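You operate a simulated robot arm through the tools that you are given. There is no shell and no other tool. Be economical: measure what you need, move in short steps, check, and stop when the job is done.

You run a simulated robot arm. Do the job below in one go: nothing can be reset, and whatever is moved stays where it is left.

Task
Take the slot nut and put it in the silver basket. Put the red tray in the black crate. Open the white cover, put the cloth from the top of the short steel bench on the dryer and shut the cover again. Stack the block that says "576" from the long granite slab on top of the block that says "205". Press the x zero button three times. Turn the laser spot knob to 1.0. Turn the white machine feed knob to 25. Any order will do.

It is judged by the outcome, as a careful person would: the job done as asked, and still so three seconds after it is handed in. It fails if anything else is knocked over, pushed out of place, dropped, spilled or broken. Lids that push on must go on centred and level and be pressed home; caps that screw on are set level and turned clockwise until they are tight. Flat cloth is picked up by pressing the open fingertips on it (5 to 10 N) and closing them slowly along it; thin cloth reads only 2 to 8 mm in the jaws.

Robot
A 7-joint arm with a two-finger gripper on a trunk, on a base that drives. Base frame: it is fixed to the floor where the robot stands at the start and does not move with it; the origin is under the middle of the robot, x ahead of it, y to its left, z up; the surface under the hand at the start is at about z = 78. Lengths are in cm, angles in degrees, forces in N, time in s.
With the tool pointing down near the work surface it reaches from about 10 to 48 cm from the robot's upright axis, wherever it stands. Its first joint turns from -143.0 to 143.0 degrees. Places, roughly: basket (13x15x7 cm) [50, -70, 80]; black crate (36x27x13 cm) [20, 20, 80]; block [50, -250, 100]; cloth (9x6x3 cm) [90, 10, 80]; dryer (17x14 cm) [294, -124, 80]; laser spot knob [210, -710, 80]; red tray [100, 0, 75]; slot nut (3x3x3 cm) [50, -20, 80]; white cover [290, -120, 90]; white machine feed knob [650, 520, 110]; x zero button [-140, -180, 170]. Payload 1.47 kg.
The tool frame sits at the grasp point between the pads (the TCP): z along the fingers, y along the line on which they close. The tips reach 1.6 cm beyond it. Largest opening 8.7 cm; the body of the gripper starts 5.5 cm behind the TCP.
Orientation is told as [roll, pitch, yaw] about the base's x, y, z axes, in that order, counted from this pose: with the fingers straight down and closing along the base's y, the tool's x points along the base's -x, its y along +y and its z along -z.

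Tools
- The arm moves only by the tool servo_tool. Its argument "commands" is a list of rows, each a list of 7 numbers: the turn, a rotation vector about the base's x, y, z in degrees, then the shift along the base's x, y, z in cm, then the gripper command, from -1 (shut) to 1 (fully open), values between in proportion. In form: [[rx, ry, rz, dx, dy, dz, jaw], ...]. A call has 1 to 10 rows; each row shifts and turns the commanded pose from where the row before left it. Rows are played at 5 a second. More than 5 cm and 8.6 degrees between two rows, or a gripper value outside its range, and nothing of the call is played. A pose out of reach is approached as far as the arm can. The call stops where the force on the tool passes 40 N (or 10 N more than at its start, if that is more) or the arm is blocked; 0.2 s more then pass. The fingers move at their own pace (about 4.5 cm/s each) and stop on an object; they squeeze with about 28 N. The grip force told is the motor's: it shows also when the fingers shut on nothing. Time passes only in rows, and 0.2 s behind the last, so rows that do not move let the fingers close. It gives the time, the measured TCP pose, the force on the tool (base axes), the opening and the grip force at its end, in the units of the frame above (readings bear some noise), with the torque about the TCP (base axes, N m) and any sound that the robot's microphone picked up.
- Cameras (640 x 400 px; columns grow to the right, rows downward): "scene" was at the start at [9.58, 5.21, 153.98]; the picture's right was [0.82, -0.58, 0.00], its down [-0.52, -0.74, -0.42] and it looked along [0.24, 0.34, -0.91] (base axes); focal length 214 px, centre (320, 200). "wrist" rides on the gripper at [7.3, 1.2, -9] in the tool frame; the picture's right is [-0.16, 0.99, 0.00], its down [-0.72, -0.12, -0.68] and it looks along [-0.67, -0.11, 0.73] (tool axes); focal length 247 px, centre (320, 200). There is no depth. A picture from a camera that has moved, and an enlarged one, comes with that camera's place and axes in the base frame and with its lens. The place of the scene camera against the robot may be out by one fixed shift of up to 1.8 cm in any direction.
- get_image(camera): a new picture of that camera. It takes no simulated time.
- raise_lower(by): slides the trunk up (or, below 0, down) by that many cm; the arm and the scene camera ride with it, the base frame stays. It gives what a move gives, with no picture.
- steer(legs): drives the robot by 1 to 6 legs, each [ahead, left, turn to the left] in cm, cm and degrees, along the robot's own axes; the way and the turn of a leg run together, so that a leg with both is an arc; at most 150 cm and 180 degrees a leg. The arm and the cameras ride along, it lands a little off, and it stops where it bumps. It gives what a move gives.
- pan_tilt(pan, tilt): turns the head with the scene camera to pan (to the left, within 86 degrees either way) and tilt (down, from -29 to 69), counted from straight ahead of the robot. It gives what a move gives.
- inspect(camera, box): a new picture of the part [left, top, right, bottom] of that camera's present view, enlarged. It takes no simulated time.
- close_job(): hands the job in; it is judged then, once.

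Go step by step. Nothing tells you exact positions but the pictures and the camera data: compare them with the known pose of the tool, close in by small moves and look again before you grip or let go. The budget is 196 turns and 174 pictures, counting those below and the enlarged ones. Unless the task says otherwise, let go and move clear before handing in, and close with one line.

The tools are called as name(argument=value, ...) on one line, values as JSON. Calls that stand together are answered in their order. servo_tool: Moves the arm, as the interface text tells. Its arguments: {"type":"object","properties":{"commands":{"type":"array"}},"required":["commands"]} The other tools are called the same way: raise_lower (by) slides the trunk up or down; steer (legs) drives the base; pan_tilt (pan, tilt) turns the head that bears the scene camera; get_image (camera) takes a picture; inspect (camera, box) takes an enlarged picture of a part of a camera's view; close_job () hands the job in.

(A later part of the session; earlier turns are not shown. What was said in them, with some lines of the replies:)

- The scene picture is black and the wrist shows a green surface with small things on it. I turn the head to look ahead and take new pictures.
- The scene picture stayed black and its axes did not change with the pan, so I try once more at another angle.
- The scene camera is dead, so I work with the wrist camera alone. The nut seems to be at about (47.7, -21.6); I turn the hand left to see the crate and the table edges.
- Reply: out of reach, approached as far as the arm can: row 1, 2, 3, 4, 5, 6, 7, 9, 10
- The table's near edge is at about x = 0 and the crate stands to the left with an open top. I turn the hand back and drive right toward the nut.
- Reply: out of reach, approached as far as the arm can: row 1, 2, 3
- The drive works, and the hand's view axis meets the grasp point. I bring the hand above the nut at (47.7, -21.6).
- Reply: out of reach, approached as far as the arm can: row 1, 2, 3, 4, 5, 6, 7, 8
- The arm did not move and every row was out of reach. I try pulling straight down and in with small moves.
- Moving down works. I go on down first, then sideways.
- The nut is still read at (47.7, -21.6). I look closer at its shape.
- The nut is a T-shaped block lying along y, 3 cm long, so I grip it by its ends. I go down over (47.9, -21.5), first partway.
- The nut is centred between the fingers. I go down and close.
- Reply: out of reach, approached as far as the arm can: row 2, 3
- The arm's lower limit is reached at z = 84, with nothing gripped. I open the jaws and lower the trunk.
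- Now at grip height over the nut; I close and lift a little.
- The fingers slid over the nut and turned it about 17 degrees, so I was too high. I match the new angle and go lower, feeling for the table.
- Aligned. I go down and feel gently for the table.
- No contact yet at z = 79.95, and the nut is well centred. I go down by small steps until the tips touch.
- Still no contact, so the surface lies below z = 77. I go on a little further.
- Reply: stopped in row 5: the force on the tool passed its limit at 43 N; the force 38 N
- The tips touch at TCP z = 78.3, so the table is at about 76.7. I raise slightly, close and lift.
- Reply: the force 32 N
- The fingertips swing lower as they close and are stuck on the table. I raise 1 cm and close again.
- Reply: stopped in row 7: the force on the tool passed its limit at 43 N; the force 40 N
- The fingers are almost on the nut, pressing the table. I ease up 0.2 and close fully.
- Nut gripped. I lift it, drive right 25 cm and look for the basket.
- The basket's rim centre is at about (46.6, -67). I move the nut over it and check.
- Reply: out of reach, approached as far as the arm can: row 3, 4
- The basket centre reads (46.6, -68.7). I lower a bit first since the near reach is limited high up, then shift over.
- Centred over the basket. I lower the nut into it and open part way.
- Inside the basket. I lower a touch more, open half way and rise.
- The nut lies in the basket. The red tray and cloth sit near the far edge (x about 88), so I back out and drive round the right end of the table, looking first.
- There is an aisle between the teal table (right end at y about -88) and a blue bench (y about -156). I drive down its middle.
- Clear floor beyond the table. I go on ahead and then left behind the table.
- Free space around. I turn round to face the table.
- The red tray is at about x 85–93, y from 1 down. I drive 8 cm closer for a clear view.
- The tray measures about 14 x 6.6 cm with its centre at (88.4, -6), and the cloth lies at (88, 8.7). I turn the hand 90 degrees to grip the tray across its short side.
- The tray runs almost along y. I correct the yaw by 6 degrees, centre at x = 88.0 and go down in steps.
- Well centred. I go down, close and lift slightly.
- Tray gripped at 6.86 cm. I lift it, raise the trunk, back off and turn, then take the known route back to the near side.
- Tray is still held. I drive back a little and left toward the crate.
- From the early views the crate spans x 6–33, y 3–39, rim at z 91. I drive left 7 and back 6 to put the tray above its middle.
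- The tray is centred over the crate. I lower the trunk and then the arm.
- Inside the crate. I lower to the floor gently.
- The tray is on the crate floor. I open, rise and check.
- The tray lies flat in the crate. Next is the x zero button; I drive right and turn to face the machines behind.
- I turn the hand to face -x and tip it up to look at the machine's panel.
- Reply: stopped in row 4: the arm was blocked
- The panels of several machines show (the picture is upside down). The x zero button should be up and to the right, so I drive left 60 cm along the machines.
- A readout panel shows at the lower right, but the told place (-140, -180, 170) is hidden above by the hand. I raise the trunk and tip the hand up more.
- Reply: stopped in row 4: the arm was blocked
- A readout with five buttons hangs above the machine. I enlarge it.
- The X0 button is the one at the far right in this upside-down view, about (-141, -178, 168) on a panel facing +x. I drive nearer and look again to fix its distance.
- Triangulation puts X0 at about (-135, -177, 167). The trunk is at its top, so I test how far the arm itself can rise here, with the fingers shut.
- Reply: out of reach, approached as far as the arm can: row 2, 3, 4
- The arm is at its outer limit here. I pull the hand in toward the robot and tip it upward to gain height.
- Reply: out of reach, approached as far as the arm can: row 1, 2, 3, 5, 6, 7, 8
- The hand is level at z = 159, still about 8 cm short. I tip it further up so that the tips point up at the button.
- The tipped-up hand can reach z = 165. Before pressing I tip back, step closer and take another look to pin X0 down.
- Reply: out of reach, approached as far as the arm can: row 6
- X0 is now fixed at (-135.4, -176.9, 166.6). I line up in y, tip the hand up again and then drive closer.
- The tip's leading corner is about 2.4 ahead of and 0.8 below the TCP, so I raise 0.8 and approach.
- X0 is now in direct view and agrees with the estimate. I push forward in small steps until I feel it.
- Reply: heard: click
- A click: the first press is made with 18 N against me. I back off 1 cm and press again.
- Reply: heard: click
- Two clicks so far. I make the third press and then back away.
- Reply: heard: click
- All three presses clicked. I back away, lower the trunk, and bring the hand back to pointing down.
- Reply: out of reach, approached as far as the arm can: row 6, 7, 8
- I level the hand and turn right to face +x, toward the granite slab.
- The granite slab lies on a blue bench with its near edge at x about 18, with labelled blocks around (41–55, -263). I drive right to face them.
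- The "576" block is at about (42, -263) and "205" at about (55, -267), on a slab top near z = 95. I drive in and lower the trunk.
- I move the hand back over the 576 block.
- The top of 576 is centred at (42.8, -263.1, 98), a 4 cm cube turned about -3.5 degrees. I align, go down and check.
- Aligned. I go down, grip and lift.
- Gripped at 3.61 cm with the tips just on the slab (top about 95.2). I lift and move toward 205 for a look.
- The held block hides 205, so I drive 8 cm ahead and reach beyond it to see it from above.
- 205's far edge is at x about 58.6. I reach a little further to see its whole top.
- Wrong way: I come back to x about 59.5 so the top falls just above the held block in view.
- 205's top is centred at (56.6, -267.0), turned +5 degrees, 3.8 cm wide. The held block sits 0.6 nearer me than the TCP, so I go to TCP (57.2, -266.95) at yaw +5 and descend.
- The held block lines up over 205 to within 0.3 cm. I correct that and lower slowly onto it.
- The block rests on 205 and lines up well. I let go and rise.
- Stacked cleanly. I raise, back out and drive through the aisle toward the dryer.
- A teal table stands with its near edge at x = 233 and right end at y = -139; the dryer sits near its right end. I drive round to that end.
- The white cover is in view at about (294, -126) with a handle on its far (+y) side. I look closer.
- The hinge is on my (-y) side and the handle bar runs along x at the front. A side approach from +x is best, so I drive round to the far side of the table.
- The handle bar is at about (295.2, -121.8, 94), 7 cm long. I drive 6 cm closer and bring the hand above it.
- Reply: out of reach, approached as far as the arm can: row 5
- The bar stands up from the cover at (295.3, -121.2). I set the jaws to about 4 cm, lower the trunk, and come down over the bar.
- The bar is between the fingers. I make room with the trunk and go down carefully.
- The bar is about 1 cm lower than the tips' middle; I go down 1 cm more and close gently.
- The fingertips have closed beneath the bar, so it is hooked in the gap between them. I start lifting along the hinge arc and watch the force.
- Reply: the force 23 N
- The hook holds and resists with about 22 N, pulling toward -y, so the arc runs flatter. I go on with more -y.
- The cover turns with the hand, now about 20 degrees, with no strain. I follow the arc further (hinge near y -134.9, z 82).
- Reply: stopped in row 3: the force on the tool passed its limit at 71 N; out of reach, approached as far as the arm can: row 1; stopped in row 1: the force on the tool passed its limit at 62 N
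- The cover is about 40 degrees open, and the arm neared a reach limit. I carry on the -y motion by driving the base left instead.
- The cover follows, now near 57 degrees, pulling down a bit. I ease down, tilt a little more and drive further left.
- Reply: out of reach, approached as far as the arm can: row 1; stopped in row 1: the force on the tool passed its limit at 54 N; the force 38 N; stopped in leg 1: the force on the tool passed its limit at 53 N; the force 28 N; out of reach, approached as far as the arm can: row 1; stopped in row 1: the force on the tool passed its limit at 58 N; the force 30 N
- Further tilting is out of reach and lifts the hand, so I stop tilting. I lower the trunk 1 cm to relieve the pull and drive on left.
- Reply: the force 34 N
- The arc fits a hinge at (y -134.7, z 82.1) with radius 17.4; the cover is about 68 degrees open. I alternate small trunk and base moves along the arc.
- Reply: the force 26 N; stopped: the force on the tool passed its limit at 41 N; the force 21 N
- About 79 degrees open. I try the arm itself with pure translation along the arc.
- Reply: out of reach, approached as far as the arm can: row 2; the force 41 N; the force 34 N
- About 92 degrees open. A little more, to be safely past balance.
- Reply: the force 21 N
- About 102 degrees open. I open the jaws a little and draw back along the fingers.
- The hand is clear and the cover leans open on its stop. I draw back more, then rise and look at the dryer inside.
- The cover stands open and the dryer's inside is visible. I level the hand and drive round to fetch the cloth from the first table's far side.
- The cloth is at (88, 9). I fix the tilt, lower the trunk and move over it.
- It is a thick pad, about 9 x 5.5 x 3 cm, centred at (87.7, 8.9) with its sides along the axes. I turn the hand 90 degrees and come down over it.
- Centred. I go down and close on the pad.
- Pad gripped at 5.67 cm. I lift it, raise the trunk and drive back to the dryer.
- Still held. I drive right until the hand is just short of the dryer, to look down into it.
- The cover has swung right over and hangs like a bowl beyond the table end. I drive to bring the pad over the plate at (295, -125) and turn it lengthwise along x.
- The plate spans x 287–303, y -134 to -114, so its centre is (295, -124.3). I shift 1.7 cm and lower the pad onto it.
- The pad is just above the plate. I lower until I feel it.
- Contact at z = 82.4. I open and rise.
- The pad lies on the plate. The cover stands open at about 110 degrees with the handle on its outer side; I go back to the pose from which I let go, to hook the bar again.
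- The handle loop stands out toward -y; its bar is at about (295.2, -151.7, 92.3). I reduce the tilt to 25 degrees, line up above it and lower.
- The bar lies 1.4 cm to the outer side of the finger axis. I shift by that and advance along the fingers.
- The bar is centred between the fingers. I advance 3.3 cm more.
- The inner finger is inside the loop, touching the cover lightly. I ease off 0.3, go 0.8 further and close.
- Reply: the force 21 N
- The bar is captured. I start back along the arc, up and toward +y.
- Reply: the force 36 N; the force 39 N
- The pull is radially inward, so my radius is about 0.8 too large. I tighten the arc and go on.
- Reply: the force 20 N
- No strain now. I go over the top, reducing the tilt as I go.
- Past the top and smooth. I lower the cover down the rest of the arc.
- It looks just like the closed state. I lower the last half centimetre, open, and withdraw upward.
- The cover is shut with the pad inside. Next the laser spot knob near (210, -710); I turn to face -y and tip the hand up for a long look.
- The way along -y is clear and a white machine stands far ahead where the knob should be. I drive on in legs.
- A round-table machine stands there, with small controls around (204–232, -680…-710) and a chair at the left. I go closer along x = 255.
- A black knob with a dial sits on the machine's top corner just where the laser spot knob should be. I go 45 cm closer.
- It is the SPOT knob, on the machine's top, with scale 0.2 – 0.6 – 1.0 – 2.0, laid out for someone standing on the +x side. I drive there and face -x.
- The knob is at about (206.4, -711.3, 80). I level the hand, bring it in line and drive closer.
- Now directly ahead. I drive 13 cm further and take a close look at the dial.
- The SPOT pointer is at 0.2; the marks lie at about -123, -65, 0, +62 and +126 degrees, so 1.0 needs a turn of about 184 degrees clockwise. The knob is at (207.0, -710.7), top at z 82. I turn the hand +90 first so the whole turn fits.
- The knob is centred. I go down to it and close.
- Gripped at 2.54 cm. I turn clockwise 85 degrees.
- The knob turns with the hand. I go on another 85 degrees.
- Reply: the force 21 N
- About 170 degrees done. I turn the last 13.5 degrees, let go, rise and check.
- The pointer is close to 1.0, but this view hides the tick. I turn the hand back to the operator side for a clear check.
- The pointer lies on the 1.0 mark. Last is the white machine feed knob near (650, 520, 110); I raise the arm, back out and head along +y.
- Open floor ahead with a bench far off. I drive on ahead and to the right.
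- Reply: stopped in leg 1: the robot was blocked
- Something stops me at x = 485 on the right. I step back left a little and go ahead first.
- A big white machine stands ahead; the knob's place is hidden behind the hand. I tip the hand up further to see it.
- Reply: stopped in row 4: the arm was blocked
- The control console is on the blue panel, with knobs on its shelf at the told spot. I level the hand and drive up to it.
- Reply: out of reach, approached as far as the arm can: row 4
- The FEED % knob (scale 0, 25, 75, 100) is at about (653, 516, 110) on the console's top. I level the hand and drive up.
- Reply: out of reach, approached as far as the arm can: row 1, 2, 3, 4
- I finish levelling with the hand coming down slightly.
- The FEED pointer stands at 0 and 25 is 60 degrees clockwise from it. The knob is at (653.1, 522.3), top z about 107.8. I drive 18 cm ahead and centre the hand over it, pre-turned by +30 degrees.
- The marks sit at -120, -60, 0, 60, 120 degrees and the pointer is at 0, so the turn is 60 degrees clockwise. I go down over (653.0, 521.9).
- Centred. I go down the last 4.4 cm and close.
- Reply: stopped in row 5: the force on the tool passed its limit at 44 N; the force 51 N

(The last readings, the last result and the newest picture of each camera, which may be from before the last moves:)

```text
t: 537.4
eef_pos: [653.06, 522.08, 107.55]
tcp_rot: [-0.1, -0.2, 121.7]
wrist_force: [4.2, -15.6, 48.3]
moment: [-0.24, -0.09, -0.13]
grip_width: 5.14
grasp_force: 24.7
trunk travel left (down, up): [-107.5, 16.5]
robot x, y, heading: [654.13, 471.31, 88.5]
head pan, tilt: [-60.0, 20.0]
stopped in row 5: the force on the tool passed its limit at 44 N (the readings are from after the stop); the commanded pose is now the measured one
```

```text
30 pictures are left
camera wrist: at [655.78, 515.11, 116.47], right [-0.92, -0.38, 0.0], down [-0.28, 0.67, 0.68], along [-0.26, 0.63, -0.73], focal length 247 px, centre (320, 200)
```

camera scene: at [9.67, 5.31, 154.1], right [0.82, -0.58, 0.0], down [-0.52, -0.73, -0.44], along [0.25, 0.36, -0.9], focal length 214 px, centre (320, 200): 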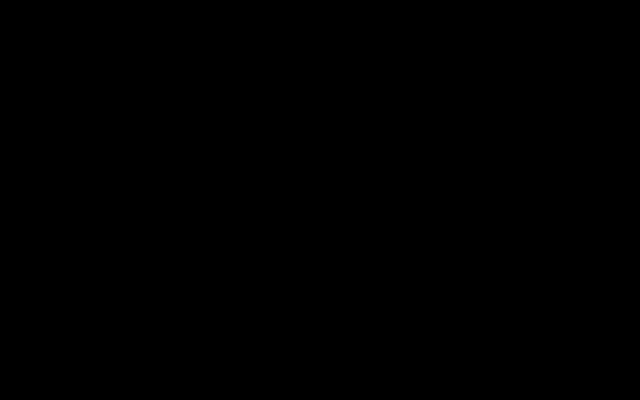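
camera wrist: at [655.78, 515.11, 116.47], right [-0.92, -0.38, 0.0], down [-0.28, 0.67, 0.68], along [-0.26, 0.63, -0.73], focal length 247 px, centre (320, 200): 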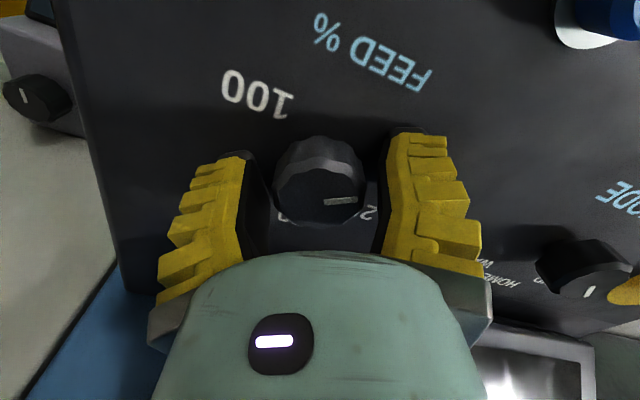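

The tips touched the panel (about z 106.2). I raise 0.9 and close on the knob.

servo_tool(commands=[[0, 0, 0, 0, 0, 0.9, 0], [0, 0, 0, 0, 0, 0, -0.3], [0, 0, 0, 0, 0, 0, -1], [0, 0, 0, 0, 0, 0, -1], [0, 0, 0, 0, 0, 0, -1]])

get_image(camera="wrist")

```text
t: 538.6
eef_pos: [653.12, 521.84, 108.11]
tcp_rot: [-0.1, -0.1, 121.7]
wrist_force: [4.7, 1.1, 3.8]
moment: [-0.23, -0.24, 0.02]
grip_width: 3.37
grasp_force: 29.8
trunk travel left (down, up): [-107.5, 16.5]
robot x, y, heading: [654.11, 470.8, 88.6]
head pan, tilt: [-60.0, 20.0]
```

```text
29 pictures are left
camera wrist: at [655.8, 514.97, 117.15], right [-0.92, -0.38, 0.0], down [-0.28, 0.68, 0.68], along [-0.26, 0.63, -0.73], focal length 247 px, centre (320, 200)
```

wrist: 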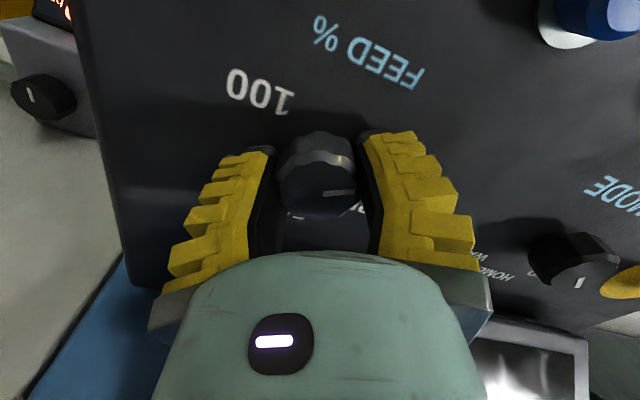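

Gripped at 3.37 cm. I turn 60 degrees clockwise.

servo_tool(commands=[[0, 0, -7.5, 0, 0, 0, -1], [0, 0, -7.5, 0, 0, 0, -1], [0, 0, -7.5, 0, 0, 0, -1], [0, 0, -7.5, 0, 0, 0, -1], [0, 0, -7.5, 0, 0, 0, -1], [0, 0, -7.5, 0, 0, 0, -1], [0, 0, -7.5, 0, 0, 0, -1], [0, 0, -7.5, 0, 0, 0, -1], [0, 0, 0, 0, 0, 0, -1]])

get_image(camera="wrist")

```text
t: 540.6
eef_pos: [653.15, 521.74, 108.18]
tcp_rot: [-0.1, -0.3, 61.5]
wrist_force: [12.6, -3.6, 8.1]
moment: [-0.06, -0.17, 0.03]
grip_width: 3.18
grasp_force: 29.4
trunk travel left (down, up): [-107.5, 16.5]
robot x, y, heading: [654.2, 471.34, 88.4]
head pan, tilt: [-60.0, 20.0]
```

```text
28 pictures are left
camera wrist: at [648.56, 515.87, 117.12], right [-0.79, 0.61, 0.0], down [0.44, 0.58, 0.68], along [0.42, 0.54, -0.73], focal length 247 px, centre (320, 200)
```

wrist: 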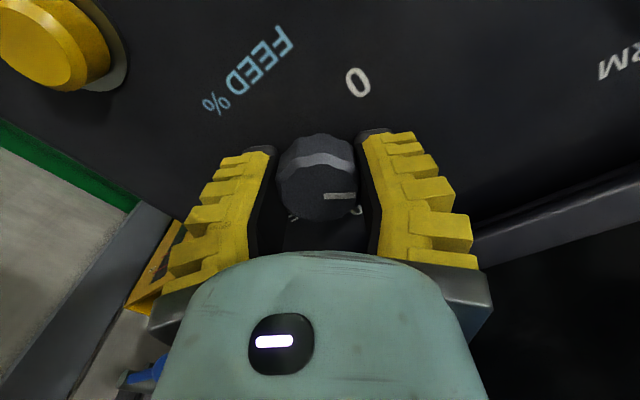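

The knob turned with the hand. I let go, rise and check the pointer.

servo_tool(commands=[[0, 0, 0, 0, 0, 0.1, 0.2], [0, 0, 0, 0, 0, 0, 0.2], [0, 0, 0, 0, 0, 2, 0.2], [0, 0, 0, 0, 0, 4, 0.2], [0, 0, 0, 0, 0, 4, 0.2], [0, 0, 0, 0, 0, 4, 0.2]])

inspect(camera="wrist", box=[250, 0, 410, 140])

```text
t: 542.0
eef_pos: [652.95, 521.68, 122.25]
tcp_rot: [0.1, -0.3, 61.8]
wrist_force: [0.9, -1.1, 0.4]
moment: [0.01, 0.02, 0.01]
grip_width: 5.72
grasp_force: 3.9
trunk travel left (down, up): [-107.5, 16.5]
robot x, y, heading: [654.14, 471.51, 88.7]
head pan, tilt: [-60.0, 20.0]
```

```text
2.86 times, centred on (330, 70) of wrist
camera zoom: at [648.44, 515.95, 131.25], right [-0.79, 0.61, 0.0], down [0.44, 0.58, 0.68], along [0.41, 0.54, -0.73], focal length 706 px, centre (291, 571)
```

zoom: 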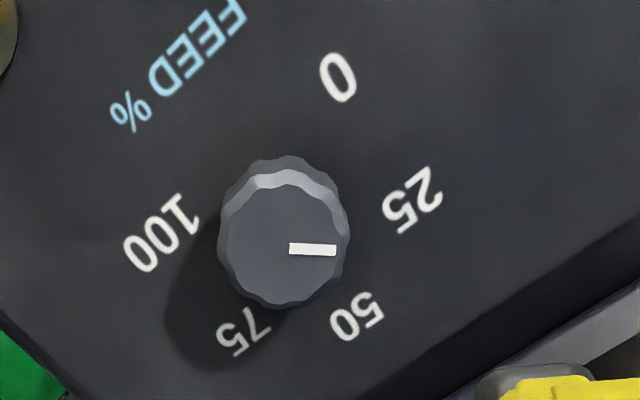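

The pointer stands at about -51 degrees, some 9 past the 25 mark; the knob seated itself in the grip. I grip again at the same hand angle and turn back 9 degrees.

servo_tool(commands=[[0, 0, 0, 0.1, 0.1, -4, 0.2], [0, 0, 0, 0, 0, -4, 0.2], [0, 0, 0, 0, 0, -4, 0.2], [0, 0, 0, 0, 0, -2, 0.2], [0, 0, 0, 0, 0, 0, -0.2], [0, 0, 0, 0, 0, 0, -1], [0, 0, 0, 0, 0, 0, -1], [0, 0, 0, 0, 0, 0, -1]])

inspect(camera="wrist", box=[250, 100, 390, 240])

```text
t: 543.8
eef_pos: [653.16, 521.86, 108.19]
tcp_rot: [-0.1, -0.2, 61.6]
wrist_force: [2.0, -3.8, 6.0]
moment: [-0.04, -0.01, -0.02]
grip_width: 3.5
grasp_force: 30.0
trunk travel left (down, up): [-107.5, 16.5]
robot x, y, heading: [653.92, 470.97, 88.5]
head pan, tilt: [-60.0, 20.0]
```

```text
2.86 times, centred on (320, 170) of wrist
camera zoom: at [648.58, 515.83, 117.12], right [-0.79, 0.61, 0.0], down [0.45, 0.58, 0.68], along [0.42, 0.54, -0.73], focal length 706 px, centre (320, 286)
```

zoom: 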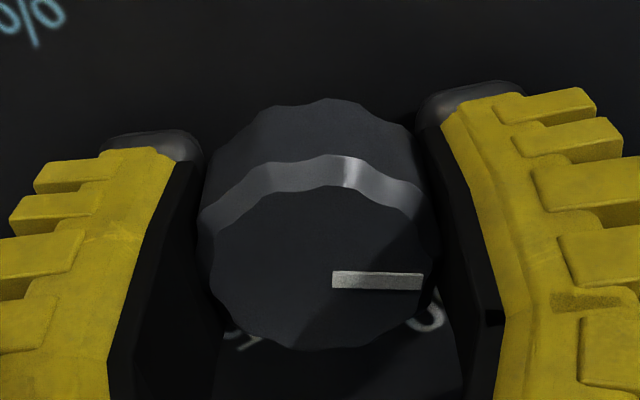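

The pointer did not shift on gripping. I turn back 9 degrees, let go and check.

servo_tool(commands=[[0, 0, 4.5, 0, 0, 0, -1], [0, 0, 4.5, 0, 0, 0, -1], [0, 0, 0, 0, 0, 0, -1], [0, 0, 0, 0, 0, 0.1, 0.2], [0, 0, 0, 0, 0, 0, 0.2], [0, 0, 0, 0, 0, 2, 0.2], [0, 0, 0, 0, 0, 4, 0.2], [0, 0, 0, 0, 0, 4, 0.2], [0, 0, 0, 0, 0, 4, 0.2]])

inspect(camera="wrist", box=[250, 0, 410, 140])

```text
t: 545.8
eef_pos: [653.09, 521.5, 122.24]
tcp_rot: [0.0, -0.1, 70.8]
wrist_force: [0.5, -0.4, -0.3]
moment: [0.0, 0.03, 0.0]
grip_width: 5.74
grasp_force: 3.5
trunk travel left (down, up): [-107.5, 16.5]
robot x, y, heading: [654.1, 471.38, 88.8]
head pan, tilt: [-60.0, 20.0]
```

```text
2.86 times, centred on (330, 70) of wrist
camera zoom: at [649.44, 515.09, 131.32], right [-0.88, 0.48, 0.0], down [0.35, 0.64, 0.68], along [0.32, 0.6, -0.73], focal length 706 px, centre (291, 571)
```

zoom: 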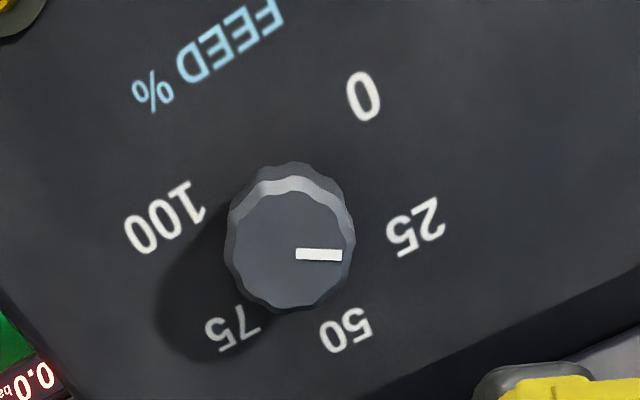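

The pointer now stands at 25 (measured about -61 degrees against -60). I back clear and hand in.

steer(legs=[[-25, 0, 0]])

close_job()

```text
t: 547.7
eef_pos: [652.38, 496.35, 122.31]
tcp_rot: [0.0, -0.2, 70.6]
wrist_force: [0.1, 0.4, 0.1]
moment: [0.01, -0.01, 0.01]
grip_width: 5.72
grasp_force: 3.6
trunk travel left (down, up): [-107.5, 16.5]
robot x, y, heading: [653.05, 445.91, 88.6]
head pan, tilt: [-60.0, 20.0]
```

```text
The job is handed in.
```

I did all seven parts and handed the job in: nut in the basket, tray in the crate, cloth in the dryer with the cover shut, 576 on 205, x zero pressed three times (three clicks), laser spot at 1.0 and feed at 25, both knobs read by eye from the wrist camera.
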